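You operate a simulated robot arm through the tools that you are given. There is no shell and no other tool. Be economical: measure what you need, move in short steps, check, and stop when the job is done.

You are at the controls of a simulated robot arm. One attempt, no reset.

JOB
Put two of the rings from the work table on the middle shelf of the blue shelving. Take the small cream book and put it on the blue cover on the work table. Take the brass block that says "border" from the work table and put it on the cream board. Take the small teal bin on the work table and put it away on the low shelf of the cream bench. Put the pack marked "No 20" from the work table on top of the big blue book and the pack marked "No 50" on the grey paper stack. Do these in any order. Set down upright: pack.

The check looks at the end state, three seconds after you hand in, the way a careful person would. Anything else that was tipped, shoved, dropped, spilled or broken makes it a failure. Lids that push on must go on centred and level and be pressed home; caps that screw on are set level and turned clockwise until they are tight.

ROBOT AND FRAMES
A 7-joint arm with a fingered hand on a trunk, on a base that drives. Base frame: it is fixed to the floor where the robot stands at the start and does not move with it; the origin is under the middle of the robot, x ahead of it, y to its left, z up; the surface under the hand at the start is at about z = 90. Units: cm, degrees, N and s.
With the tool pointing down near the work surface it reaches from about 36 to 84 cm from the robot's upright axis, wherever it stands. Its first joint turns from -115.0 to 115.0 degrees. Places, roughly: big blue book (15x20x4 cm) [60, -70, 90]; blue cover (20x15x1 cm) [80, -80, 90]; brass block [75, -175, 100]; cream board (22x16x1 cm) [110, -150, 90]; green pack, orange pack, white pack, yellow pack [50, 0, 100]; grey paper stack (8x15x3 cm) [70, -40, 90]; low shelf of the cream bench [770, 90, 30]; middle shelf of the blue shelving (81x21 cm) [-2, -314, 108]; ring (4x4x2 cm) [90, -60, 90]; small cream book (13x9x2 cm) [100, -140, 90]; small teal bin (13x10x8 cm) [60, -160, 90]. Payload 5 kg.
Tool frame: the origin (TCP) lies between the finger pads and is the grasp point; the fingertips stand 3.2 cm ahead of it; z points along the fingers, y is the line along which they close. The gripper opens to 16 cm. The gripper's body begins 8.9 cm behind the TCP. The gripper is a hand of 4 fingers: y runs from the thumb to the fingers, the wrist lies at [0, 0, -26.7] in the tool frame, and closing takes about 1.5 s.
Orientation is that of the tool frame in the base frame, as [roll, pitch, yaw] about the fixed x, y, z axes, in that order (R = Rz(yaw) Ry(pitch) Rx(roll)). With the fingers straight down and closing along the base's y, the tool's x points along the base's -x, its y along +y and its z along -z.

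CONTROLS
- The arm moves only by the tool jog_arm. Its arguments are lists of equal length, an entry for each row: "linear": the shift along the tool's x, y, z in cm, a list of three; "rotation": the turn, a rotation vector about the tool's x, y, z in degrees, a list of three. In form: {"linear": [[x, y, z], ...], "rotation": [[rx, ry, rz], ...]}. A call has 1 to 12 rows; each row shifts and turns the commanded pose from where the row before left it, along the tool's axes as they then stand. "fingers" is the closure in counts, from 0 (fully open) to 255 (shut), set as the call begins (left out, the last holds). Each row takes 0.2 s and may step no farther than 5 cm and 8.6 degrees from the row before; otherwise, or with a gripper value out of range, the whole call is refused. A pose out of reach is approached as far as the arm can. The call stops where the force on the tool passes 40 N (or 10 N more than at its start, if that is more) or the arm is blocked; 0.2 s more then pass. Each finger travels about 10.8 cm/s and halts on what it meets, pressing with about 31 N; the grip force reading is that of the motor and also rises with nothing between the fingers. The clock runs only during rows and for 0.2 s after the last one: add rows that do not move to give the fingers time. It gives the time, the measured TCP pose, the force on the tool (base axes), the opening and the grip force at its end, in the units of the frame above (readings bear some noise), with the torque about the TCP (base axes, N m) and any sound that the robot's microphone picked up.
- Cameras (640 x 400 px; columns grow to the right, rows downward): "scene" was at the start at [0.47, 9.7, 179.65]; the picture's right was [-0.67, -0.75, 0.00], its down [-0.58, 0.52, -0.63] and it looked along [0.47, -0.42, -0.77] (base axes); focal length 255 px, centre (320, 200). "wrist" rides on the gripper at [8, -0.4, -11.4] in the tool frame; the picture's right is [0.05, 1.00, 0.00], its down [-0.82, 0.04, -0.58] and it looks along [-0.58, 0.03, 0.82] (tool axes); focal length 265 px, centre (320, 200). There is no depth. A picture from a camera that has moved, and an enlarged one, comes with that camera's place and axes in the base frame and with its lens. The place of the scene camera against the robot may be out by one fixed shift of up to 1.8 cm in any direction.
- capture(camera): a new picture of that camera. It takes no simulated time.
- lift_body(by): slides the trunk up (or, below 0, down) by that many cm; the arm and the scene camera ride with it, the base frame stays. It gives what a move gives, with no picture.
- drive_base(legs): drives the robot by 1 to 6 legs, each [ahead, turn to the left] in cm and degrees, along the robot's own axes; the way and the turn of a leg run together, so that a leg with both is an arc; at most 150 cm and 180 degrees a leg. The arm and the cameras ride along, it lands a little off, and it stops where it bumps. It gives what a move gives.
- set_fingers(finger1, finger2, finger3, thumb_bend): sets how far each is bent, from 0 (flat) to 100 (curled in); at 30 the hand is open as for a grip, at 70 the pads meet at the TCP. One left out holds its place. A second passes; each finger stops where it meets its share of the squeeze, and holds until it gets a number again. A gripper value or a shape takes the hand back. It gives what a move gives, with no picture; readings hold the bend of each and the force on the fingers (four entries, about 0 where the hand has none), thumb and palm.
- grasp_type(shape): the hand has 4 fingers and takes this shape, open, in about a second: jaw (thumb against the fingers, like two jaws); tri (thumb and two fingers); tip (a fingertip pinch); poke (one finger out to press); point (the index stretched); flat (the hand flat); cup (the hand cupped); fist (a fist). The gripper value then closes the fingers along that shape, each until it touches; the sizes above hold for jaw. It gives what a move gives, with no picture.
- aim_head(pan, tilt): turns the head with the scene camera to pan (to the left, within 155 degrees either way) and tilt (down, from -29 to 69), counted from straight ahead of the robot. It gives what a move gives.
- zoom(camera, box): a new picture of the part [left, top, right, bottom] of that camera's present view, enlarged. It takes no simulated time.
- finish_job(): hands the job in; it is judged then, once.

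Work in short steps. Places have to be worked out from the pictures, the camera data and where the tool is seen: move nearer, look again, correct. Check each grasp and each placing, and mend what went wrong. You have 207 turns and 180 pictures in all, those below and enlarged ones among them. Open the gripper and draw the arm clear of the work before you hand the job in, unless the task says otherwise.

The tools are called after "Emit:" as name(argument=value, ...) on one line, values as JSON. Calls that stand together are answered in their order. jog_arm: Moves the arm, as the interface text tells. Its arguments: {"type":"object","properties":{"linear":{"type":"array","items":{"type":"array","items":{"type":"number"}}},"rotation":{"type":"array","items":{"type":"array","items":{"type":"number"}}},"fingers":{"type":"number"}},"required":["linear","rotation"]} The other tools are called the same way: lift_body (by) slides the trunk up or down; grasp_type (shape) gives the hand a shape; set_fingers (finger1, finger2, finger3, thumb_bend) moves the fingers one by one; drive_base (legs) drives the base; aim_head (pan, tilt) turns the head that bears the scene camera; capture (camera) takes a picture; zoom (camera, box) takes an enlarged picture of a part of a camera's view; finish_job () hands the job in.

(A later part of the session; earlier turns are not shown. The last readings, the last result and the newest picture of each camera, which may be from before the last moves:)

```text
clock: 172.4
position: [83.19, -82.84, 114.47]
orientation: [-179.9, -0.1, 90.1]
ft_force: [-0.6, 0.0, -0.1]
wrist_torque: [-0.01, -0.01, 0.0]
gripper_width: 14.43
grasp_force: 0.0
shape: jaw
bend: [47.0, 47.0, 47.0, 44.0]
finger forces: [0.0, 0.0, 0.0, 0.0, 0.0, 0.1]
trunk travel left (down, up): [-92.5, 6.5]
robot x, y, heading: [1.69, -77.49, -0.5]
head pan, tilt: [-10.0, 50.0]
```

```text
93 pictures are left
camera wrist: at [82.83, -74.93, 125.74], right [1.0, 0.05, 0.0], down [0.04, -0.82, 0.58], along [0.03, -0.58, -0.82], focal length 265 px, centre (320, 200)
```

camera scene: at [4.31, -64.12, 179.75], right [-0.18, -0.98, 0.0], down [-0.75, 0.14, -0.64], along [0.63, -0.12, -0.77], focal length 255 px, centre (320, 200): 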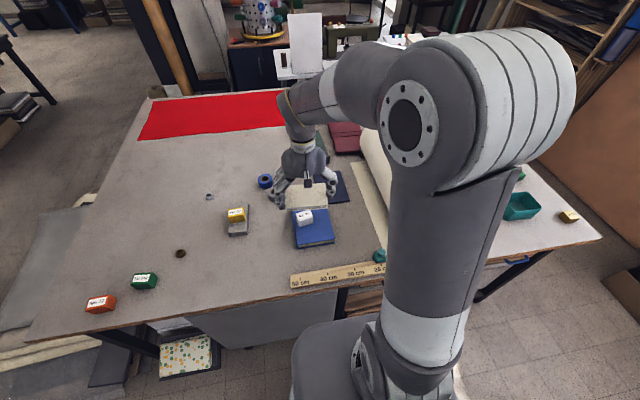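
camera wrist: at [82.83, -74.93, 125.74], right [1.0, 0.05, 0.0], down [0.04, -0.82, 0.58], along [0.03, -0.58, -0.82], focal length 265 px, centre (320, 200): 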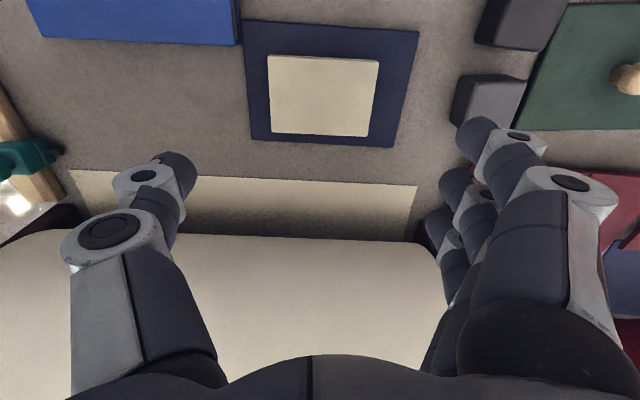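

Book is on the cover. Retract and turn the wrist back, then drive to ring B near (60,−19).

Emit:
jog_arm(linear=[[0, 0, -4], [0.8, -4.5, 0], [0.8, -4.5, 0], [0.8, -4.5, 0], [0.8, -4.5, 0], [0.8, -4.5, 0], [0.8, -4.5, 0]], rotation=[[0, 0, 0], [0, 0, 0], [0, 0, 0], [0, 0, 0], [0, 0, 0], [0, 0, 0], [0, 0, 0]], fingers=80)

Emit:
jog_arm(linear=[[0, 0, 0], [0, 0, 0], [0, 0, 0], [0, 0, 0], [0, 0, 0], [0, 0, 0], [0, 0, 0], [0, 0, 0], [0, 0, 0], [0, 0, 0], [0, 0, 0]], rotation=[[0, 0, -8.2], [0, 0, -8.2], [0, 0, -8.2], [0, 0, -8.2], [0, 0, -8.2], [0, 0, -8.2], [0, 0, -8.2], [0, 0, -8.2], [0, 0, -8.2], [0, 0, -8.2], [0, 0, -8.0]])

Emit:
drive_base(legs=[[0, 90], [52, 0], [0, -90]])

Emit:
capture(camera="wrist")

```text
clock: 174.0
position: [55.98, -78.12, 118.41]
orientation: [179.9, 0.0, 90.1]
ft_force: [0.2, -0.7, -0.4]
wrist_torque: [-0.05, -0.07, -0.01]
gripper_width: 10.99
grasp_force: 0.1
shape: jaw
bend: [67.0, 67.0, 67.0, 64.0]
finger forces: [0.0, 0.0, 0.0, 0.1, 0.1, 0.0]
trunk travel left (down, up): [-92.5, 6.5]
robot x, y, heading: [1.7, -77.47, -0.3]
head pan, tilt: [-10.0, 50.0]
```

```text
clock: 176.4
position: [56.34, -78.18, 118.38]
orientation: [179.9, 0.1, -179.7]
ft_force: [0.7, -0.3, 0.4]
wrist_torque: [-0.01, 0.01, -0.02]
gripper_width: 11.0
grasp_force: 0.0
shape: jaw
bend: [67.0, 67.0, 67.0, 64.0]
finger forces: [0.0, 0.0, 0.0, 0.1, 0.1, 0.1]
trunk travel left (down, up): [-92.5, 6.5]
robot x, y, heading: [1.77, -77.63, -0.5]
head pan, tilt: [-10.0, 50.0]
```

```text
clock: 187.1
position: [56.8, -26.75, 118.49]
orientation: [-180.0, 0.0, 179.8]
ft_force: [-0.4, -0.3, 0.8]
wrist_torque: [0.02, 0.01, -0.02]
gripper_width: 11.01
grasp_force: 0.1
shape: jaw
bend: [67.0, 67.0, 67.0, 64.0]
finger forces: [0.0, 0.0, 0.0, 0.1, 0.0, 0.1]
trunk travel left (down, up): [-92.5, 6.5]
robot x, y, heading: [2.28, -25.42, -0.8]
head pan, tilt: [-10.0, 50.0]
```

```text
92 pictures are left
camera wrist: at [48.73, -27.17, 129.76], right [-0.05, 1.0, 0.0], down [0.82, 0.04, 0.58], along [0.58, 0.03, -0.82], focal length 265 px, centre (320, 200)
```

wrist: 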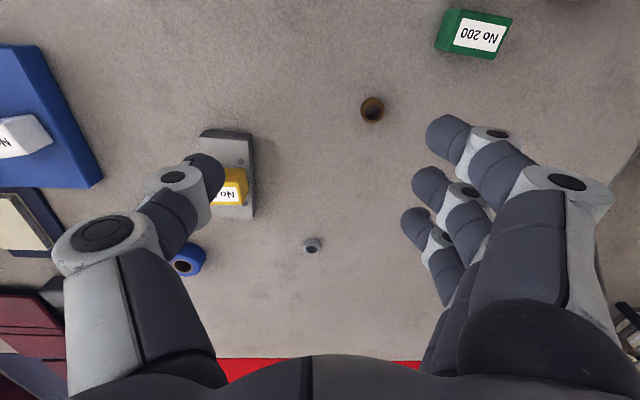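

Ring B at ≈(59.7,−19.1). Move above it.

Emit:
jog_arm(linear=[[-1.42, 3.82, 0], [-1.42, 3.82, 0], [0, 0, 4.6], [0, 0, 4.6], [0, 0, 4.6], [0, 0, 4.5]], rotation=[[0, 0, 0], [0, 0, 0], [0, 0, 0], [0, 0, 0], [0, 0, 0], [0, 0, 0]], fingers=125)

Emit:
capture(camera="wrist")

```text
clock: 188.5
position: [59.53, -18.95, 99.99]
orientation: [179.9, 0.0, 179.6]
ft_force: [0.0, 0.1, -0.5]
wrist_torque: [0.02, 0.02, 0.03]
gripper_width: 8.22
grasp_force: 0.0
shape: jaw
bend: [72.0, 72.0, 72.0, 70.0]
finger forces: [0.0, 0.0, 0.0, 0.0, 0.0, 0.0]
trunk travel left (down, up): [-92.5, 6.5]
robot x, y, heading: [2.29, -25.62, -1.0]
head pan, tilt: [-10.0, 50.0]
```

```text
91 pictures are left
camera wrist: at [51.62, -19.46, 111.4], right [-0.05, 1.0, 0.0], down [0.82, 0.04, 0.58], along [0.58, 0.03, -0.82], focal length 265 px, centre (320, 200)
```

wrist: 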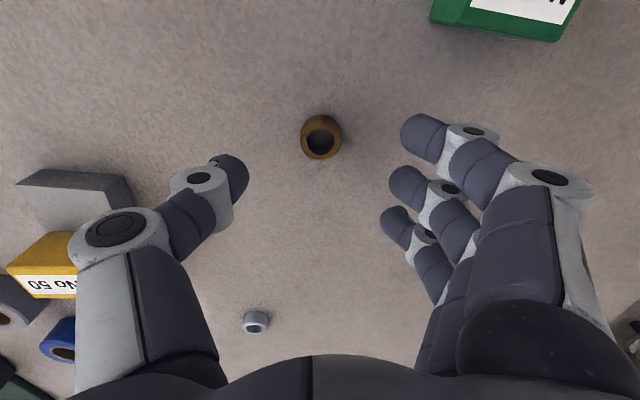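

Centred. Descend, close and lift.

Emit:
jog_arm(linear=[[0, 0, 3.3], [0, 0, 2.2], [0, 0, 0.9]], rotation=[[0, 0, 0], [0, 0, 0], [0, 0, 0]])

Emit:
jog_arm(linear=[[0, 0, 0], [0, 0, 0], [0, 0, 0], [0, 0, 0], [0, 0, 0], [0, 0, 0]], rotation=[[0, 0, 0], [0, 0, 0], [0, 0, 0], [0, 0, 0], [0, 0, 0], [0, 0, 0]], fingers=210)

Emit:
jog_arm(linear=[[0, 0, -2], [0, 0, -4], [0, 0, -4.5], [0, 0, -4.5], [0, 0, -4.5], [0, 0, -4.5], [0, 0, -4.5], [0, 0, -4.5]], rotation=[[0, 0, 0], [0, 0, 0], [0, 0, 0], [0, 0, 0], [0, 0, 0], [0, 0, 0], [0, 0, 0], [0, 0, 0]])

Emit:
capture(camera="wrist")

```text
clock: 189.3
position: [59.65, -19.13, 93.66]
orientation: [-180.0, 0.0, 179.7]
ft_force: [0.0, -0.5, -0.7]
wrist_torque: [0.01, 0.02, 0.01]
gripper_width: 8.2
grasp_force: 0.1
shape: jaw
bend: [72.0, 72.0, 72.0, 70.0]
finger forces: [0.0, 0.1, 0.0, 0.0, 0.1, 0.0]
trunk travel left (down, up): [-92.5, 6.5]
robot x, y, heading: [2.28, -25.69, -1.0]
head pan, tilt: [-10.0, 50.0]
```

```text
clock: 190.7
position: [59.52, -19.11, 93.76]
orientation: [-180.0, 0.0, 179.6]
ft_force: [0.8, -2.8, 8.9]
wrist_torque: [0.07, -0.07, 0.03]
gripper_width: 1.05
grasp_force: 31.1
shape: jaw
bend: [69.0, 71.0, 69.0, 72.0]
finger forces: [0.1, 17.9, 0.0, 0.1, 22.3, 0.1]
trunk travel left (down, up): [-92.5, 6.5]
robot x, y, heading: [2.46, -25.8, -0.7]
head pan, tilt: [-10.0, 50.0]
```

```text
clock: 192.5
position: [59.42, -18.92, 126.9]
orientation: [-180.0, -0.1, 179.6]
ft_force: [-1.2, -0.4, -0.8]
wrist_torque: [0.02, -0.04, 0.03]
gripper_width: 0.97
grasp_force: 30.7
shape: jaw
bend: [69.0, 70.0, 69.0, 72.0]
finger forces: [0.1, 17.7, 0.0, 0.1, 18.2, 0.0]
trunk travel left (down, up): [-92.5, 6.5]
robot x, y, heading: [2.74, -25.78, -0.9]
head pan, tilt: [-10.0, 50.0]
```

```text
90 pictures are left
camera wrist: at [51.47, -19.45, 138.14], right [-0.05, 1.0, 0.0], down [0.82, 0.04, 0.58], along [0.58, 0.03, -0.82], focal length 265 px, centre (320, 200)
```

wrist: 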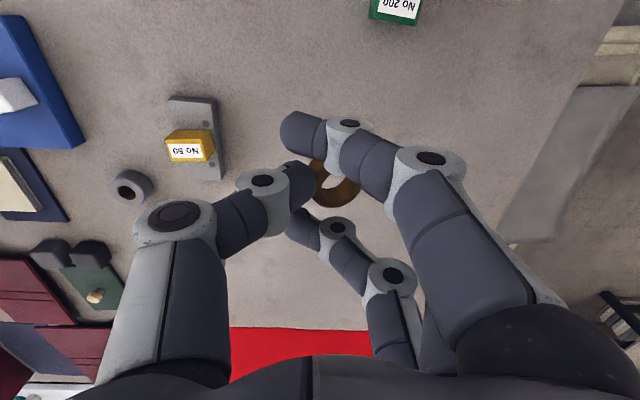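

Ring B held. Drive to the shelving as before.

Emit:
drive_base(legs=[[0, -89.1], [110, 0], [104, 0]])

Emit:
lift_body(by=-8)

Emit:
capture(camera="wrist")

```text
clock: 206.9
position: [8.92, -296.16, 126.63]
orientation: [180.0, -0.1, 90.4]
ft_force: [0.6, -0.5, 0.3]
wrist_torque: [0.01, 0.03, 0.01]
gripper_width: 0.96
grasp_force: 30.9
shape: jaw
bend: [69.0, 70.0, 69.0, 72.0]
finger forces: [0.1, 17.4, 0.1, 0.1, 17.8, 0.0]
trunk travel left (down, up): [-92.5, 6.5]
robot x, y, heading: [1.77, -238.67, -90.0]
head pan, tilt: [-10.0, 50.0]
```

```text
clock: 208.1
position: [9.01, -296.15, 118.76]
orientation: [-180.0, 0.0, 90.4]
ft_force: [0.1, -0.9, -0.8]
wrist_torque: [0.01, 0.04, 0.04]
gripper_width: 0.95
grasp_force: 30.6
shape: jaw
bend: [69.0, 70.0, 69.0, 72.0]
finger forces: [0.1, 17.3, 0.0, 0.0, 17.8, 0.0]
trunk travel left (down, up): [-84.5, 14.5]
robot x, y, heading: [1.48, -238.91, -90.0]
head pan, tilt: [-10.0, 50.0]
```

```text
89 pictures are left
camera wrist: at [8.53, -288.18, 130.09], right [1.0, 0.06, 0.0], down [0.05, -0.82, 0.58], along [0.03, -0.58, -0.82], focal length 265 px, centre (320, 200)
```

wrist: 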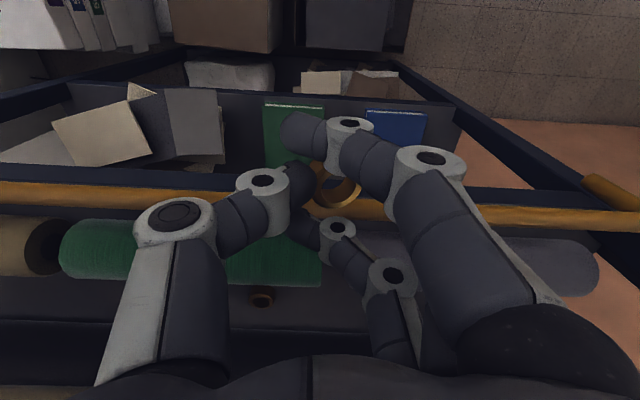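

Move in over the strip at x≈14, y≈−319.

Emit:
jog_arm(linear=[[-4, 2.5, 0], [-4, 2.5, 0], [-4, 0, 0], [-4, 0, 0], [-4, 0, 0], [-3, 0, 0], [0, 0, 2.5], [0, 0, 2.5]], rotation=[[0, 0, 0], [0, 0, 0], [0, 0, 0], [0, 0, 0], [0, 0, 0], [0, 0, 0], [0, 0, 0], [0, 0, 0]])

Emit:
capture(camera="wrist")

```text
clock: 209.9
position: [14.08, -319.09, 113.6]
orientation: [-180.0, 0.0, 90.3]
ft_force: [-0.4, -0.3, 0.2]
wrist_torque: [0.02, 0.01, -0.01]
gripper_width: 0.96
grasp_force: 31.8
shape: jaw
bend: [69.0, 70.0, 69.0, 72.0]
finger forces: [0.0, 17.1, 0.0, 0.0, 17.4, 0.0]
trunk travel left (down, up): [-84.5, 14.5]
robot x, y, heading: [1.65, -239.13, -90.0]
head pan, tilt: [-10.0, 50.0]
```

```text
88 pictures are left
camera wrist: at [13.65, -311.21, 124.92], right [1.0, 0.06, 0.0], down [0.05, -0.82, 0.58], along [0.03, -0.58, -0.82], focal length 265 px, centre (320, 200)
```

wrist: 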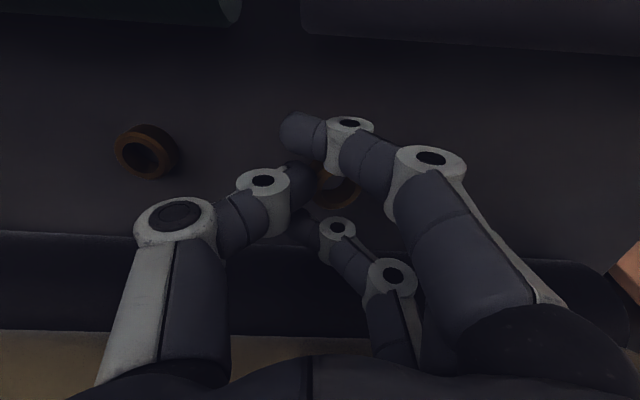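

Emit:
jog_arm(linear=[[0, 0, 1.0], [0, 0, 0.4], [0, 0, 0.2], [0, 0, 0.1]], rotation=[[0, 0, 0], [0, 0, 0], [0, 0, 0], [0, 0, 0]])

Emit:
jog_arm(linear=[[0, 0, 0.2]], rotation=[[0, 0, 0]])

Emit:
jog_arm(linear=[[0, 0, 0.15]], rotation=[[0, 0, 0]])

```text
clock: 210.9
position: [14.13, -319.08, 112.03]
orientation: [180.0, -0.1, 90.4]
ft_force: [-0.1, -0.7, 0.0]
wrist_torque: [0.02, -0.01, 0.0]
gripper_width: 0.96
grasp_force: 31.4
shape: jaw
bend: [69.0, 70.0, 69.0, 72.0]
finger forces: [0.0, 17.0, 0.0, 0.1, 17.6, 0.0]
trunk travel left (down, up): [-84.5, 14.5]
robot x, y, heading: [1.7, -238.71, -90.1]
head pan, tilt: [-10.0, 50.0]
```

```text
clock: 211.3
position: [14.16, -319.05, 111.94]
orientation: [180.0, 0.1, 90.4]
ft_force: [0.2, 0.2, 5.5]
wrist_torque: [0.01, -0.06, 0.01]
gripper_width: 0.93
grasp_force: 30.7
shape: jaw
bend: [69.0, 70.0, 69.0, 72.0]
finger forces: [0.0, 18.3, 0.0, 0.0, 19.3, 0.1]
trunk travel left (down, up): [-84.5, 14.5]
robot x, y, heading: [1.76, -238.76, -90.3]
head pan, tilt: [-10.0, 50.0]
```

```text
clock: 211.7
position: [14.07, -318.85, 111.91]
orientation: [180.0, 0.1, 90.4]
ft_force: [-1.5, -0.1, 9.3]
wrist_torque: [-0.02, -0.17, -0.02]
gripper_width: 0.97
grasp_force: 30.8
shape: jaw
bend: [69.0, 70.0, 69.0, 73.0]
finger forces: [0.0, 18.2, 0.0, 0.1, 21.1, 0.1]
trunk travel left (down, up): [-84.5, 14.5]
robot x, y, heading: [1.59, -238.89, -90.2]
head pan, tilt: [-10.0, 50.0]
```

Contact. Release, rise, and check.

Emit:
jog_arm(linear=[[0, 0, 0], [0, 0, 0], [0, 0, 0], [0, 0, 0], [0, 0, 0], [0, 0, -3], [0, 0, -3]], rotation=[[0, 0, 0], [0, 0, 0], [0, 0, 0], [0, 0, 0], [0, 0, 0], [0, 0, 0], [0, 0, 0]], fingers=115)

Emit:
capture(camera="wrist")

```text
clock: 213.3
position: [14.14, -319.02, 117.66]
orientation: [-179.9, 0.0, 90.4]
ft_force: [-0.3, 0.4, 1.2]
wrist_torque: [-0.01, 0.01, -0.02]
gripper_width: 8.69
grasp_force: 0.0
shape: jaw
bend: [72.0, 72.0, 72.0, 70.0]
finger forces: [0.0, 0.0, 0.0, 0.1, 0.0, 0.0]
trunk travel left (down, up): [-84.5, 14.5]
robot x, y, heading: [1.57, -239.08, -89.8]
head pan, tilt: [-10.0, 50.0]
```

```text
87 pictures are left
camera wrist: at [13.68, -311.16, 128.98], right [1.0, 0.06, 0.0], down [0.05, -0.82, 0.58], along [0.03, -0.57, -0.82], focal length 265 px, centre (320, 200)
```

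wrist: 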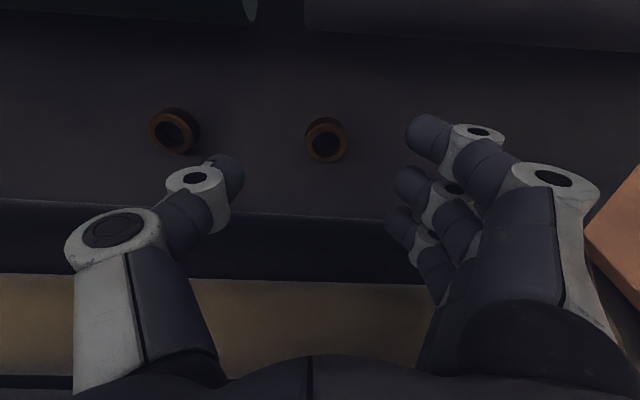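

Both rings are on the middle shelf. Retract, back off to y≈−160 and turn to face the table for the teal bin.

Emit:
jog_arm(linear=[[4.5, 0, 0], [4.5, 0, 0], [4.5, 0, 0], [4.5, 0, 0], [4.5, 0, 0], [2, -4, 0]], rotation=[[0, 0, 0], [0, 0, 0], [0, 0, 0], [0, 0, 0], [0, 0, 0], [0, 0, 0]])

Emit:
lift_body(by=10)

Emit:
drive_base(legs=[[-82, 0], [0, 90]])

Emit:
capture(camera="wrist")

Emit:
capture(camera="scene")

```text
clock: 214.7
position: [9.66, -294.49, 117.56]
orientation: [180.0, 0.0, 90.4]
ft_force: [-0.4, -0.6, 0.2]
wrist_torque: [-0.02, -0.03, 0.01]
gripper_width: 8.75
grasp_force: 0.0
shape: jaw
bend: [72.0, 72.0, 72.0, 70.0]
finger forces: [0.0, 0.0, 0.0, 0.1, 0.0, 0.0]
trunk travel left (down, up): [-84.5, 14.5]
robot x, y, heading: [1.59, -238.69, -90.1]
head pan, tilt: [-10.0, 50.0]
```

```text
clock: 216.0
position: [9.84, -294.67, 127.6]
orientation: [-180.0, 0.0, 90.4]
ft_force: [0.4, -0.3, -0.3]
wrist_torque: [0.02, -0.02, -0.02]
gripper_width: 8.74
grasp_force: 0.1
shape: jaw
bend: [72.0, 72.0, 72.0, 70.0]
finger forces: [0.0, 0.0, 0.0, 0.1, 0.0, 0.0]
trunk travel left (down, up): [-94.5, 4.5]
robot x, y, heading: [1.36, -239.14, -90.0]
head pan, tilt: [-10.0, 50.0]
```

```text
clock: 224.2
position: [56.95, -147.89, 127.66]
orientation: [180.0, -0.1, -178.9]
ft_force: [0.6, 0.7, 0.3]
wrist_torque: [0.03, -0.01, -0.01]
gripper_width: 8.76
grasp_force: 0.0
shape: jaw
bend: [72.0, 72.0, 72.0, 70.0]
finger forces: [0.0, 0.1, 0.0, 0.1, 0.0, 0.1]
trunk travel left (down, up): [-94.5, 4.5]
robot x, y, heading: [1.88, -156.65, 0.5]
head pan, tilt: [-10.0, 50.0]
```

```text
86 pictures are left
camera wrist: at [49.01, -148.52, 139.02], right [-0.07, 1.0, 0.0], down [0.81, 0.06, 0.58], along [0.58, 0.04, -0.82], focal length 265 px, centre (320, 200)
```

wrist: 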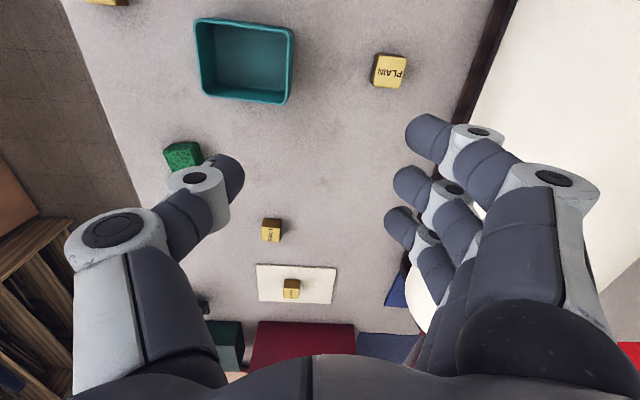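

```text
85 pictures are left
camera scene: at [3.58, -143.34, 181.75], right [-0.16, -0.99, 0.0], down [-0.76, 0.12, -0.64], along [0.63, -0.11, -0.77], focal length 255 px, centre (320, 200)
```

scene: 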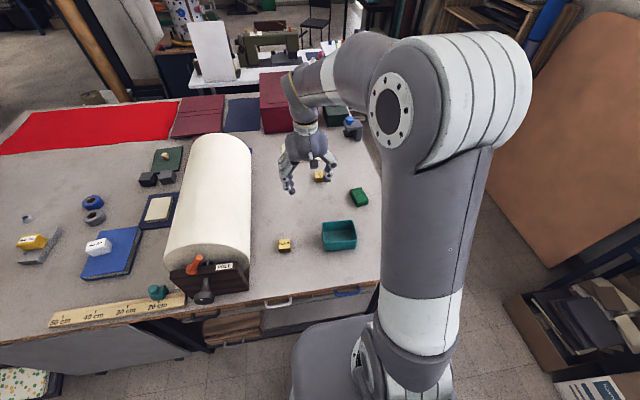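

Before grasping the bin, look toward the cream bench (~(770,90)).

Emit:
aim_head(pan=17, tilt=10)

Emit:
capture(camera="scene")

Emit:
zoom(camera="scene", box=[240, 150, 400, 250])

```text
clock: 225.3
position: [56.94, -147.85, 127.77]
orientation: [180.0, 0.1, -178.9]
ft_force: [0.1, 0.1, -0.7]
wrist_torque: [0.03, 0.03, 0.01]
gripper_width: 8.74
grasp_force: 0.1
shape: jaw
bend: [72.0, 72.0, 72.0, 70.0]
finger forces: [0.0, 0.0, 0.0, 0.0, 0.0, 0.0]
trunk travel left (down, up): [-94.5, 4.5]
robot x, y, heading: [0.84, -156.76, 0.4]
head pan, tilt: [17.0, 10.0]
```

```text
84 pictures are left
camera scene: at [4.85, -139.3, 187.93], right [0.3, -0.95, 0.0], down [-0.17, -0.05, -0.98], along [0.94, 0.3, -0.17], focal length 255 px, centre (320, 200)
```

scene: 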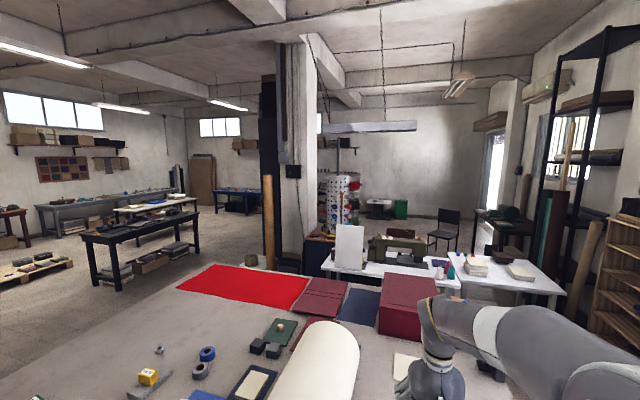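

```text
4.00 times, centred on (320, 200) of scene
camera zoom: at [4.85, -139.3, 187.93], right [0.3, -0.95, 0.0], down [-0.17, -0.05, -0.98], along [0.94, 0.3, -0.17], focal length 1022 px, centre (320, 200)
```

zoom: 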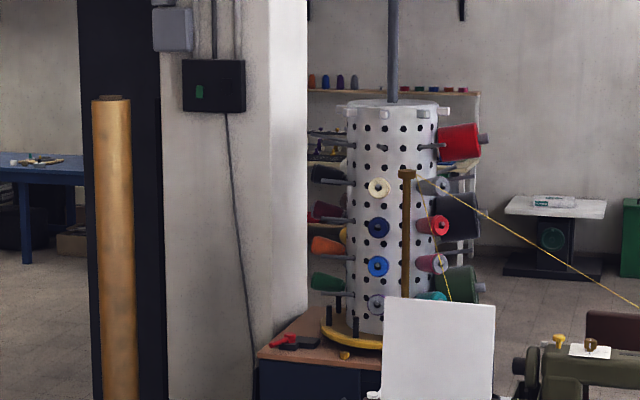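

The bench is hidden behind a pillar; I'll find it on arrival. Bin: x 51.3–60.4, y −165…−152, centre (55.9,−158.5). Move above it with the hand fully open.

Emit:
jog_arm(linear=[[0.3, -3.6, 0], [0.3, -3.6, 0], [0.3, -3.5, 0], [0, 0, 4.5], [0, 0, 4.5], [0, 0, 4.5], [0, 0, 4.5]], rotation=[[0, 0, 0], [0, 0, 0], [0, 0, 0], [0, 0, 0], [0, 0, 0], [0, 0, 0], [0, 0, 0]], fingers=0)

Emit:
capture(camera="wrist")

```text
clock: 226.9
position: [56.41, -158.65, 109.48]
orientation: [-179.9, -0.1, -179.0]
ft_force: [0.1, 1.0, -0.7]
wrist_torque: [0.06, -0.01, -0.01]
gripper_width: 15.98
grasp_force: 0.1
shape: jaw
bend: [30.0, 30.0, 30.0, 30.0]
finger forces: [0.1, 0.1, 0.0, 0.0, 0.1, 0.0]
trunk travel left (down, up): [-94.5, 4.5]
robot x, y, heading: [1.0, -156.78, 0.7]
head pan, tilt: [17.0, 10.0]
```

```text
82 pictures are left
camera wrist: at [48.41, -159.31, 120.85], right [-0.07, 1.0, 0.0], down [0.81, 0.06, 0.58], along [0.58, 0.04, -0.82], focal length 265 px, centre (320, 200)
```

wrist: 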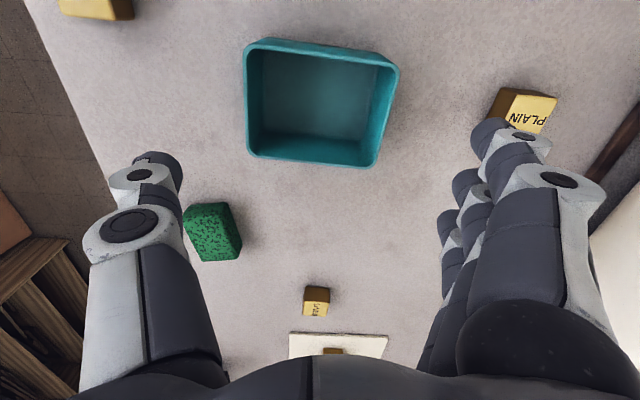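

Bin centre ≈(55.7,−159.0), yaw off by ≈4°. Align, descend to z≈96 and close.

Emit:
jog_arm(linear=[[0.75, -0.4, 2.5], [0, 0, 3], [0, 0, 3.5], [0, 0, 3], [0, 0, 1.5]], rotation=[[0, 0, 4], [0, 0, 0], [0, 0, 0], [0, 0, 0], [0, 0, 0]])

Emit:
capture(camera="wrist")

```text
clock: 228.1
position: [55.43, -158.95, 96.1]
orientation: [-179.9, 0.0, 177.1]
ft_force: [0.6, 0.2, 0.1]
wrist_torque: [0.01, 0.0, 0.0]
gripper_width: 15.98
grasp_force: 0.0
shape: jaw
bend: [30.0, 30.0, 30.0, 30.0]
finger forces: [0.0, 0.0, 0.1, 0.0, 0.1, 0.0]
trunk travel left (down, up): [-94.5, 4.5]
robot x, y, heading: [1.55, -156.84, 0.5]
head pan, tilt: [17.0, 10.0]
```

```text
81 pictures are left
camera wrist: at [47.56, -159.09, 107.48], right [0.0, 1.0, 0.0], down [0.82, 0.0, 0.58], along [0.58, 0.0, -0.82], focal length 265 px, centre (320, 200)
```

wrist: 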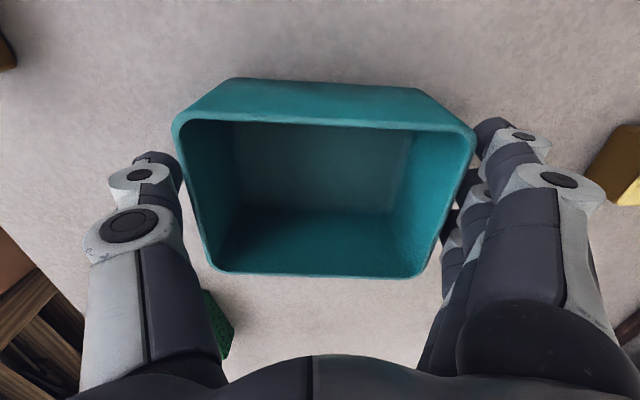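

Straddled and aligned. Close and lift.

Emit:
jog_arm(linear=[[0, 0, 0], [0, 0, 0], [0, 0, 0], [0, 0, 0], [0, 0, 0], [0, 0, -2], [0, 0, -4], [0, 0, -4.5], [0, 0, -4.5], [0, 0, -4.5], [0, 0, -4.5]], rotation=[[0, 0, 0], [0, 0, 0], [0, 0, 0], [0, 0, 0], [0, 0, 0], [0, 0, 0], [0, 0, 0], [0, 0, 0], [0, 0, 0], [0, 0, 0], [0, 0, 0]], fingers=80)

Emit:
capture(camera="wrist")

```text
clock: 230.5
position: [55.39, -158.95, 120.3]
orientation: [179.9, 0.0, 177.1]
ft_force: [-1.0, -0.2, -0.9]
wrist_torque: [0.01, -0.01, -0.01]
gripper_width: 12.68
grasp_force: 31.0
shape: jaw
bend: [61.0, 61.0, 61.0, 55.0]
finger forces: [9.4, 9.4, 9.3, 0.0, 28.1, 0.0]
trunk travel left (down, up): [-94.5, 4.5]
robot x, y, heading: [1.52, -156.96, 0.8]
head pan, tilt: [17.0, 10.0]
```

```text
80 pictures are left
camera wrist: at [47.32, -159.05, 131.59], right [0.0, 1.0, 0.0], down [0.82, 0.0, 0.58], along [0.58, 0.0, -0.82], focal length 265 px, centre (320, 200)
```

wrist: 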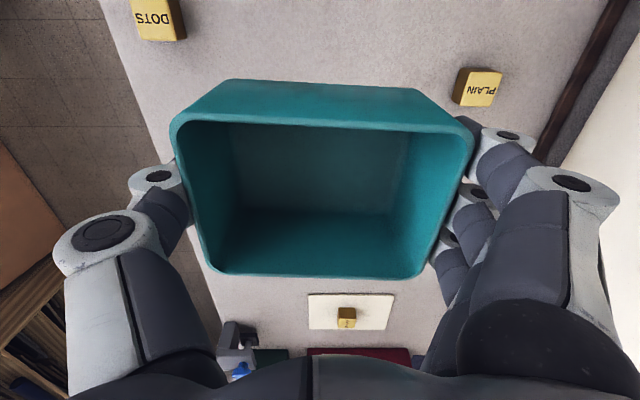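

Bin held. Drive back, left, and up the lane to y≈+20 first, then look.

Emit:
drive_base(legs=[[-19, 0], [0, 89.6], [100, 0], [77, 0]])

Emit:
aim_head(pan=-30, tilt=30)

Emit:
capture(camera="scene")

Emit:
aim_head(pan=15, tilt=30)

Emit:
capture(camera="scene")

```text
clock: 244.4
position: [-16.55, 74.63, 120.12]
orientation: [179.9, -0.1, -92.8]
ft_force: [0.1, 0.4, -1.0]
wrist_torque: [-0.01, -0.01, -0.01]
gripper_width: 12.68
grasp_force: 31.2
shape: jaw
bend: [61.0, 61.0, 61.0, 55.0]
finger forces: [9.4, 9.4, 9.4, 0.0, 28.1, 0.0]
trunk travel left (down, up): [-94.5, 4.5]
robot x, y, heading: [-18.63, 20.63, 91.0]
head pan, tilt: [17.0, 10.0]
```

```text
clock: 245.6
position: [-16.57, 74.47, 120.21]
orientation: [-180.0, 0.0, -92.7]
ft_force: [0.1, 0.1, -1.4]
wrist_torque: [-0.02, 0.02, 0.0]
gripper_width: 12.69
grasp_force: 31.2
shape: jaw
bend: [61.0, 61.0, 61.0, 55.0]
finger forces: [9.4, 9.4, 9.4, 0.0, 28.1, 0.0]
trunk travel left (down, up): [-94.5, 4.5]
robot x, y, heading: [-18.68, 20.44, 90.8]
head pan, tilt: [-30.0, 30.0]
```

```text
79 pictures are left
camera scene: at [-28.98, 21.26, 184.71], right [0.87, -0.49, 0.0], down [-0.24, -0.44, -0.87], along [0.42, 0.76, -0.5], focal length 255 px, centre (320, 200)
```

scene: 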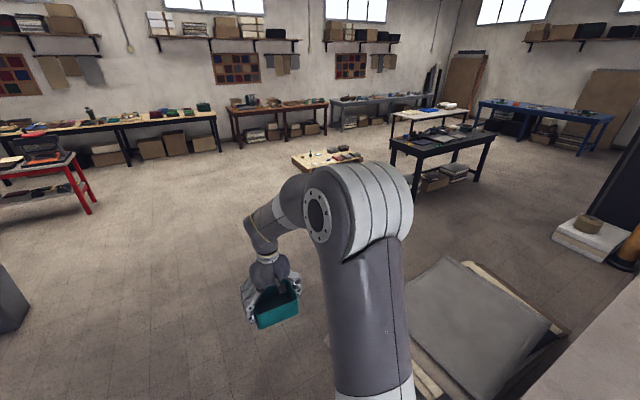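

```text
clock: 246.7
position: [-16.46, 74.48, 120.15]
orientation: [179.9, -0.1, -92.9]
ft_force: [-0.7, 0.4, -1.7]
wrist_torque: [0.02, -0.02, 0.0]
gripper_width: 12.68
grasp_force: 30.9
shape: jaw
bend: [61.0, 61.0, 61.0, 55.0]
finger forces: [9.4, 9.3, 9.5, 0.1, 28.1, 0.0]
trunk travel left (down, up): [-94.5, 4.5]
robot x, y, heading: [-18.7, 20.66, 91.0]
head pan, tilt: [15.0, 30.0]
```

```text
78 pictures are left
camera scene: at [-35.84, 22.07, 184.71], right [0.96, 0.27, 0.0], down [0.14, -0.48, -0.87], along [-0.23, 0.83, -0.5], focal length 255 px, centre (320, 200)
```

scene: 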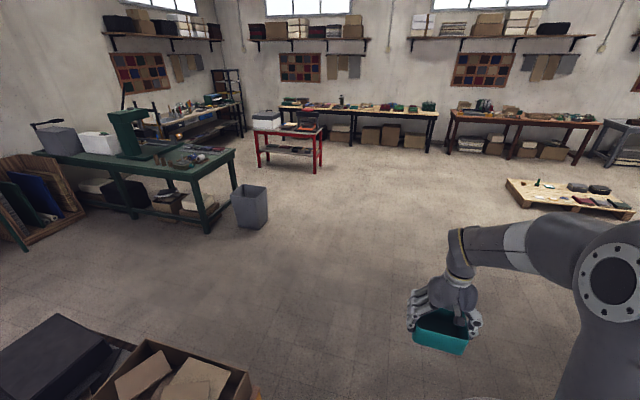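

Lane between the board pile (y<120) and the black table (y>225): drive at y≈170 to x≈430, then look for the cream bench.

Emit:
drive_base(legs=[[149, 0], [0, -91], [150, 0], [150, 0], [130, 0]])

Emit:
aim_head(pan=-10, tilt=20)

Emit:
capture(camera="scene")

```text
clock: 278.1
position: [465.0, 182.48, 120.24]
orientation: [-179.9, -0.1, 179.1]
ft_force: [0.2, -0.7, -0.3]
wrist_torque: [-0.01, -0.01, -0.05]
gripper_width: 12.68
grasp_force: 30.6
shape: jaw
bend: [61.0, 61.0, 61.0, 55.0]
finger forces: [9.4, 9.5, 9.4, 0.1, 28.1, 0.1]
trunk travel left (down, up): [-94.5, 4.5]
robot x, y, heading: [410.72, 182.82, 2.6]
head pan, tilt: [15.0, 30.0]
```

```text
clock: 279.0
position: [464.84, 182.41, 120.16]
orientation: [179.9, 0.0, 179.0]
ft_force: [0.1, -0.4, -0.7]
wrist_torque: [-0.01, 0.0, 0.0]
gripper_width: 12.63
grasp_force: 31.5
shape: jaw
bend: [61.0, 61.0, 61.0, 55.0]
finger forces: [9.4, 9.5, 9.3, 0.0, 28.1, 0.0]
trunk travel left (down, up): [-94.5, 4.5]
robot x, y, heading: [410.76, 182.81, 2.4]
head pan, tilt: [-10.0, 20.0]
```

```text
77 pictures are left
camera scene: at [414.16, 196.03, 186.31], right [-0.13, -0.99, 0.0], down [-0.34, 0.04, -0.94], along [0.93, -0.12, -0.34], focal length 255 px, centre (320, 200)
```

scene: 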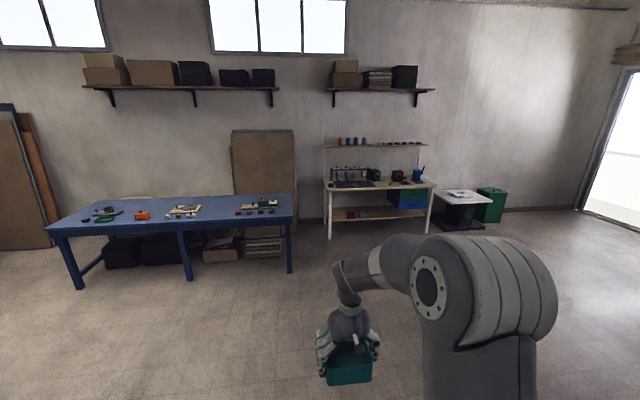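

The cream bench is ahead. Zoom in on it.

Emit:
zoom(camera="scene", box=[300, 125, 460, 245])

```text
3.33 times, centred on (380, 185) of scene
camera zoom: at [414.16, 196.03, 186.31], right [-0.13, -0.99, 0.0], down [-0.34, 0.04, -0.94], along [0.93, -0.12, -0.34], focal length 851 px, centre (120, 250)
```

zoom: 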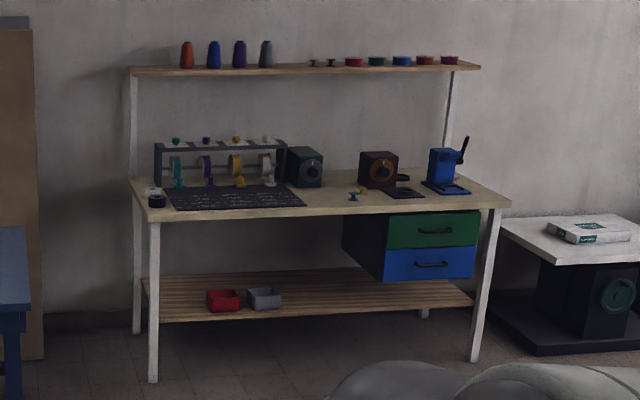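

Bench front is at x≈750, y −16…137, shelf z≈29, top underside ≈76; a free spot on the low shelf is y≈32–76 (target y≈56). Drive to (600,56) heading 0.

Emit:
drive_base(legs=[[0, -36.4], [120, 0], [107, 0], [0, 34]])

Emit:
aim_head(pan=3, tilt=45)

Emit:
capture(camera="scene")

```text
clock: 293.5
position: [652.83, 53.59, 120.21]
orientation: [-180.0, -0.1, 176.4]
ft_force: [0.2, 1.1, -1.2]
wrist_torque: [-0.02, 0.0, -0.04]
gripper_width: 12.67
grasp_force: 30.9
shape: jaw
bend: [61.0, 61.0, 61.0, 55.0]
finger forces: [9.4, 9.4, 9.4, 0.1, 28.3, 0.0]
trunk travel left (down, up): [-94.5, 4.5]
robot x, y, heading: [598.52, 56.14, -0.1]
head pan, tilt: [-10.0, 20.0]
```

```text
clock: 294.4
position: [652.83, 53.46, 120.28]
orientation: [180.0, 0.0, 176.4]
ft_force: [0.1, 0.1, -1.2]
wrist_torque: [0.03, 0.04, 0.02]
gripper_width: 12.69
grasp_force: 31.5
shape: jaw
bend: [61.0, 61.0, 61.0, 55.0]
finger forces: [9.4, 9.4, 9.4, 0.1, 28.2, 0.0]
trunk travel left (down, up): [-94.5, 4.5]
robot x, y, heading: [598.53, 56.24, -0.1]
head pan, tilt: [3.0, 45.0]
```

```text
75 pictures are left
camera scene: at [601.69, 71.38, 182.45], right [0.05, -1.0, 0.0], down [-0.71, -0.04, -0.71], along [0.71, 0.04, -0.71], focal length 255 px, centre (320, 200)
```

scene: 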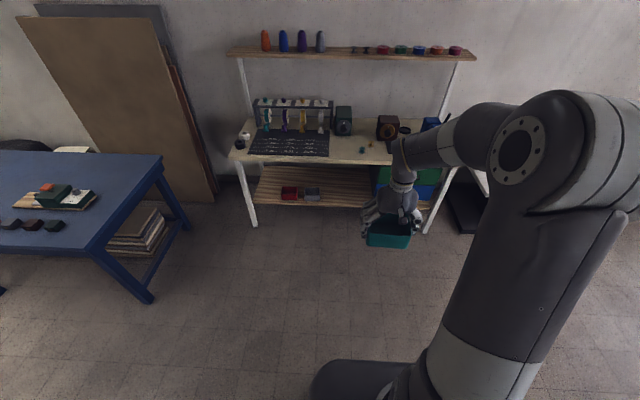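

Lower the trunk 90 cm so the arm goes in level under the bench top, after squaring the hand (yaw, y=58).

Emit:
jog_arm(linear=[[0, 2.3, 0], [0, 2.2, 0]], rotation=[[0, 0, -1.8], [0, 0, -1.8]])

Emit:
lift_body(by=-88)

Emit:
jog_arm(linear=[[0, 0, -3], [0, 0, -2.5], [-4.5, 0, 0], [-4.5, 0, 0], [-4.5, 0, 0], [-4.5, 0, 0], [-4.5, 0, 0], [-3, 0, 0]], rotation=[[0, 0, 0], [0, 0, 0], [0, 0, 0], [0, 0, 0], [0, 0, 0], [0, 0, 0], [0, 0, 0], [0, 0, 0]])

Emit:
capture(camera="wrist")

Emit:
aim_head(pan=3, tilt=10)

Emit:
capture(camera="scene")

```text
clock: 295.0
position: [652.99, 58.01, 120.18]
orientation: [-179.9, 0.0, -179.9]
ft_force: [-0.8, -0.4, -0.6]
wrist_torque: [-0.03, 0.0, 0.01]
gripper_width: 12.66
grasp_force: 30.8
shape: jaw
bend: [61.0, 61.0, 61.0, 55.0]
finger forces: [9.5, 9.4, 9.3, 0.0, 28.2, 0.0]
trunk travel left (down, up): [-94.5, 4.5]
robot x, y, heading: [598.5, 56.1, 0.1]
head pan, tilt: [3.0, 45.0]
```

```text
refused: -88 is not a number from -40 to 40
```

```text
clock: 296.8
position: [678.68, 57.98, 125.52]
orientation: [180.0, -0.3, -180.0]
ft_force: [0.4, 0.4, -0.7]
wrist_torque: [0.0, 0.02, -0.01]
gripper_width: 12.72
grasp_force: 31.1
shape: jaw
bend: [61.0, 61.0, 61.0, 55.0]
finger forces: [9.4, 9.3, 9.3, 0.0, 28.1, 0.0]
trunk travel left (down, up): [-94.5, 4.5]
robot x, y, heading: [598.64, 56.62, -0.3]
head pan, tilt: [3.0, 45.0]
```

```text
74 pictures are left
camera wrist: at [670.69, 57.4, 136.83], right [-0.05, 1.0, 0.0], down [0.82, 0.04, 0.57], along [0.57, 0.03, -0.82], focal length 265 px, centre (320, 200)
```

wrist: 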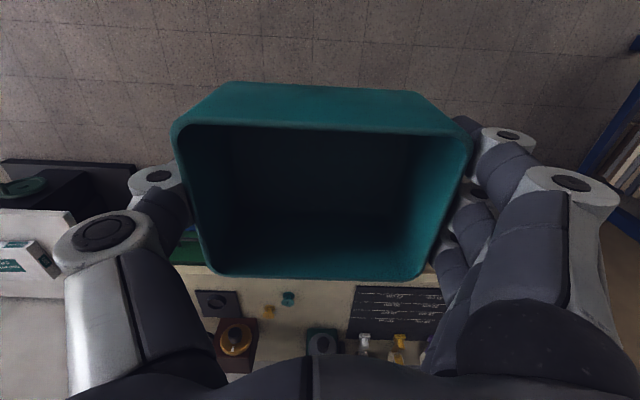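

```text
clock: 297.8
position: [678.5, 57.93, 125.56]
orientation: [180.0, 0.1, 180.0]
ft_force: [-0.1, -0.4, -0.8]
wrist_torque: [-0.02, 0.0, 0.0]
gripper_width: 12.68
grasp_force: 31.1
shape: jaw
bend: [61.0, 61.0, 61.0, 55.0]
finger forces: [9.3, 9.4, 9.3, 0.1, 28.2, 0.0]
trunk travel left (down, up): [-94.5, 4.5]
robot x, y, heading: [598.82, 56.35, 0.2]
head pan, tilt: [3.0, 10.0]
```

```text
73 pictures are left
camera scene: at [602.84, 71.44, 187.93], right [0.05, -1.0, 0.0], down [-0.17, -0.01, -0.98], along [0.98, 0.05, -0.17], focal length 255 px, centre (320, 200)
```

scene: 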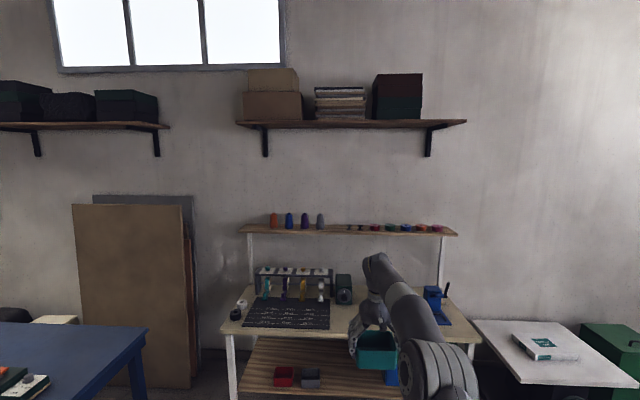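

Arm is extended; now lower the trunk in steps of ≤40 cm.

Emit:
lift_body(by=-40)

Emit:
lift_body(by=-40)

Emit:
lift_body(by=-7)

Emit:
capture(camera="scene")

Emit:
capture(camera="wrist")

```text
clock: 301.7
position: [678.63, 57.94, 85.59]
orientation: [180.0, 0.0, -180.0]
ft_force: [-0.4, -1.3, -0.5]
wrist_torque: [0.01, -0.02, -0.01]
gripper_width: 12.68
grasp_force: 31.4
shape: jaw
bend: [61.0, 61.0, 61.0, 55.0]
finger forces: [9.4, 9.4, 9.3, 0.1, 28.1, 0.0]
trunk travel left (down, up): [-54.5, 44.5]
robot x, y, heading: [598.71, 56.14, -0.1]
head pan, tilt: [3.0, 10.0]
```

```text
clock: 305.5
position: [678.45, 57.96, 45.73]
orientation: [179.9, 0.0, -180.0]
ft_force: [0.0, 0.5, -1.2]
wrist_torque: [0.02, -0.02, -0.03]
gripper_width: 12.67
grasp_force: 30.6
shape: jaw
bend: [61.0, 61.0, 61.0, 55.0]
finger forces: [9.4, 9.3, 9.2, 0.0, 28.1, 0.1]
trunk travel left (down, up): [-14.5, 84.5]
robot x, y, heading: [598.54, 55.76, -0.0]
head pan, tilt: [3.0, 10.0]
```

```text
clock: 306.6
position: [678.63, 57.97, 38.6]
orientation: [-180.0, 0.0, -180.0]
ft_force: [0.6, 0.0, -0.6]
wrist_torque: [0.01, 0.01, 0.01]
gripper_width: 12.69
grasp_force: 31.2
shape: jaw
bend: [61.0, 61.0, 61.0, 55.0]
finger forces: [9.4, 9.4, 9.3, 0.1, 28.1, 0.0]
trunk travel left (down, up): [-7.5, 91.5]
robot x, y, heading: [598.65, 55.86, -0.1]
head pan, tilt: [3.0, 10.0]
```

```text
72 pictures are left
camera scene: at [602.85, 71.44, 100.94], right [0.05, -1.0, 0.0], down [-0.17, -0.01, -0.98], along [0.98, 0.05, -0.17], focal length 255 px, centre (320, 200)
```

scene: 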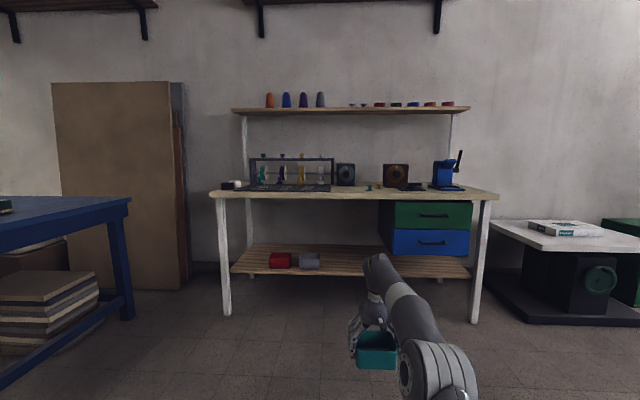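

```text
71 pictures are left
camera wrist: at [670.57, 57.35, 49.95], right [-0.05, 1.0, 0.0], down [0.82, 0.04, 0.58], along [0.58, 0.03, -0.82], focal length 265 px, centre (320, 200)
```

wrist: 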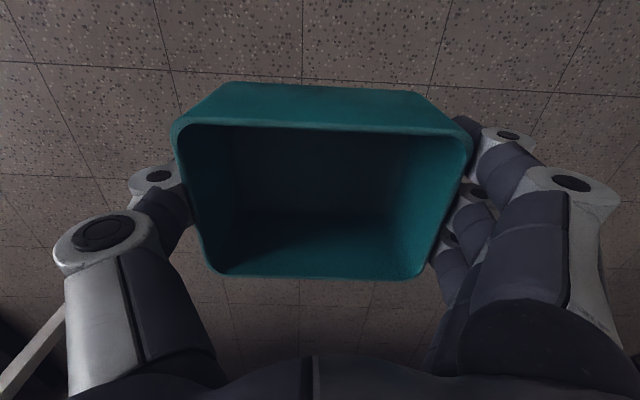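

Level view: top underside ≈76.6, shelf top ≈30–31, wrist top ≈70, free gap y 37–79. Drive ahead 60 so the bin comes to the shelf edge, then check.

Emit:
jog_arm(linear=[[0, 0, -0.8]], rotation=[[0, 0, 0]])

Emit:
drive_base(legs=[[58, 0]])

Emit:
capture(camera="scene")

Emit:
capture(camera="wrist")

```text
clock: 307.0
position: [678.65, 57.88, 39.46]
orientation: [180.0, 0.0, 179.9]
ft_force: [0.6, 0.4, -0.9]
wrist_torque: [-0.03, 0.0, 0.02]
gripper_width: 12.67
grasp_force: 31.1
shape: jaw
bend: [61.0, 61.0, 61.0, 55.0]
finger forces: [9.3, 9.2, 9.3, 0.0, 28.1, 0.0]
trunk travel left (down, up): [-7.5, 91.5]
robot x, y, heading: [599.07, 56.17, -0.0]
head pan, tilt: [3.0, 10.0]
```

```text
clock: 310.3
position: [737.15, 57.9, 39.37]
orientation: [-180.0, 0.0, -179.9]
ft_force: [0.8, 0.8, -1.1]
wrist_torque: [0.0, 0.03, -0.04]
gripper_width: 12.67
grasp_force: 31.4
shape: jaw
bend: [61.0, 61.0, 61.0, 55.0]
finger forces: [9.4, 9.2, 9.4, 0.0, 28.1, 0.0]
trunk travel left (down, up): [-7.5, 91.5]
robot x, y, heading: [657.32, 56.19, 0.2]
head pan, tilt: [3.0, 10.0]
```

```text
70 pictures are left
camera scene: at [661.43, 71.45, 100.94], right [0.05, -1.0, 0.0], down [-0.17, -0.01, -0.98], along [0.98, 0.05, -0.17], focal length 255 px, centre (320, 200)
```

scene: 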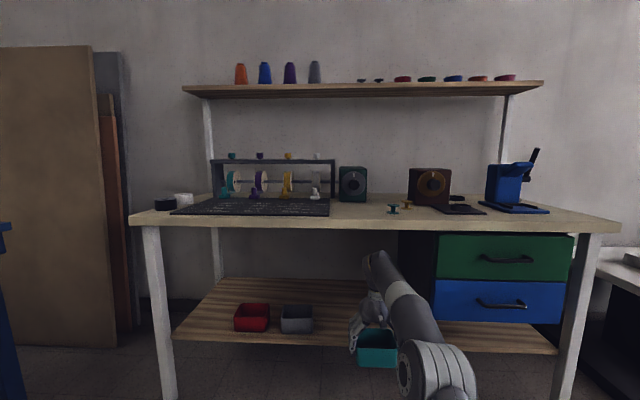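

```text
69 pictures are left
camera wrist: at [729.2, 57.46, 50.75], right [-0.05, 1.0, 0.0], down [0.82, 0.04, 0.58], along [0.58, 0.03, -0.82], focal length 265 px, centre (320, 200)
```

wrist: 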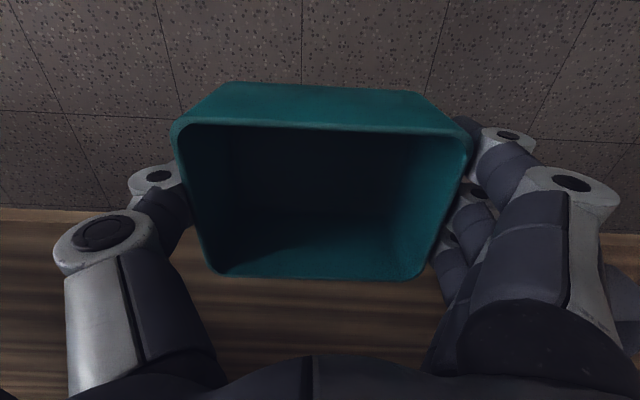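

Shelf edge at x≈746. Drive 18 more so the bin sits ~4 cm inside the edge.

Emit:
drive_base(legs=[[18, 0]])

Emit:
capture(camera="wrist")

Emit:
capture(camera="scene")

```text
clock: 311.8
position: [754.98, 58.07, 39.35]
orientation: [180.0, 0.0, -179.8]
ft_force: [0.6, -0.2, -0.8]
wrist_torque: [0.0, 0.01, -0.02]
gripper_width: 12.67
grasp_force: 31.2
shape: jaw
bend: [61.0, 61.0, 61.0, 55.0]
finger forces: [9.4, 9.3, 9.3, 0.0, 28.1, 0.0]
trunk travel left (down, up): [-7.5, 91.5]
robot x, y, heading: [674.89, 56.25, 0.0]
head pan, tilt: [3.0, 10.0]
```

```text
68 pictures are left
camera wrist: at [747.02, 57.5, 50.75], right [-0.05, 1.0, 0.0], down [0.82, 0.04, 0.58], along [0.58, 0.03, -0.82], focal length 265 px, centre (320, 200)
```

wrist: 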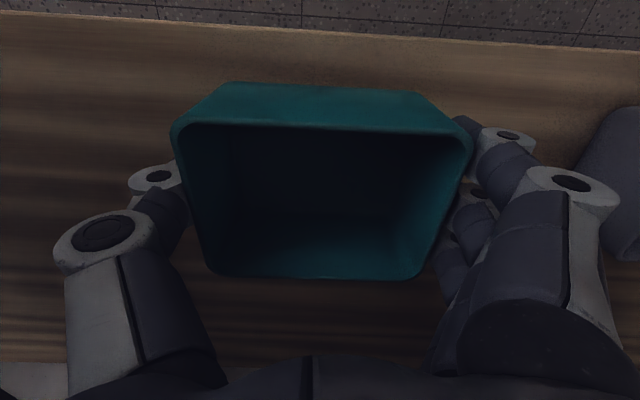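

```text
67 pictures are left
camera scene: at [679.25, 71.46, 100.94], right [0.05, -1.0, 0.0], down [-0.17, -0.01, -0.98], along [0.98, 0.05, -0.17], focal length 255 px, centre (320, 200)
```

scene: 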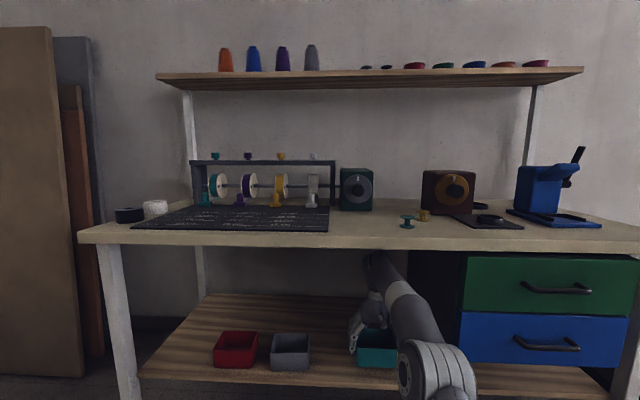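

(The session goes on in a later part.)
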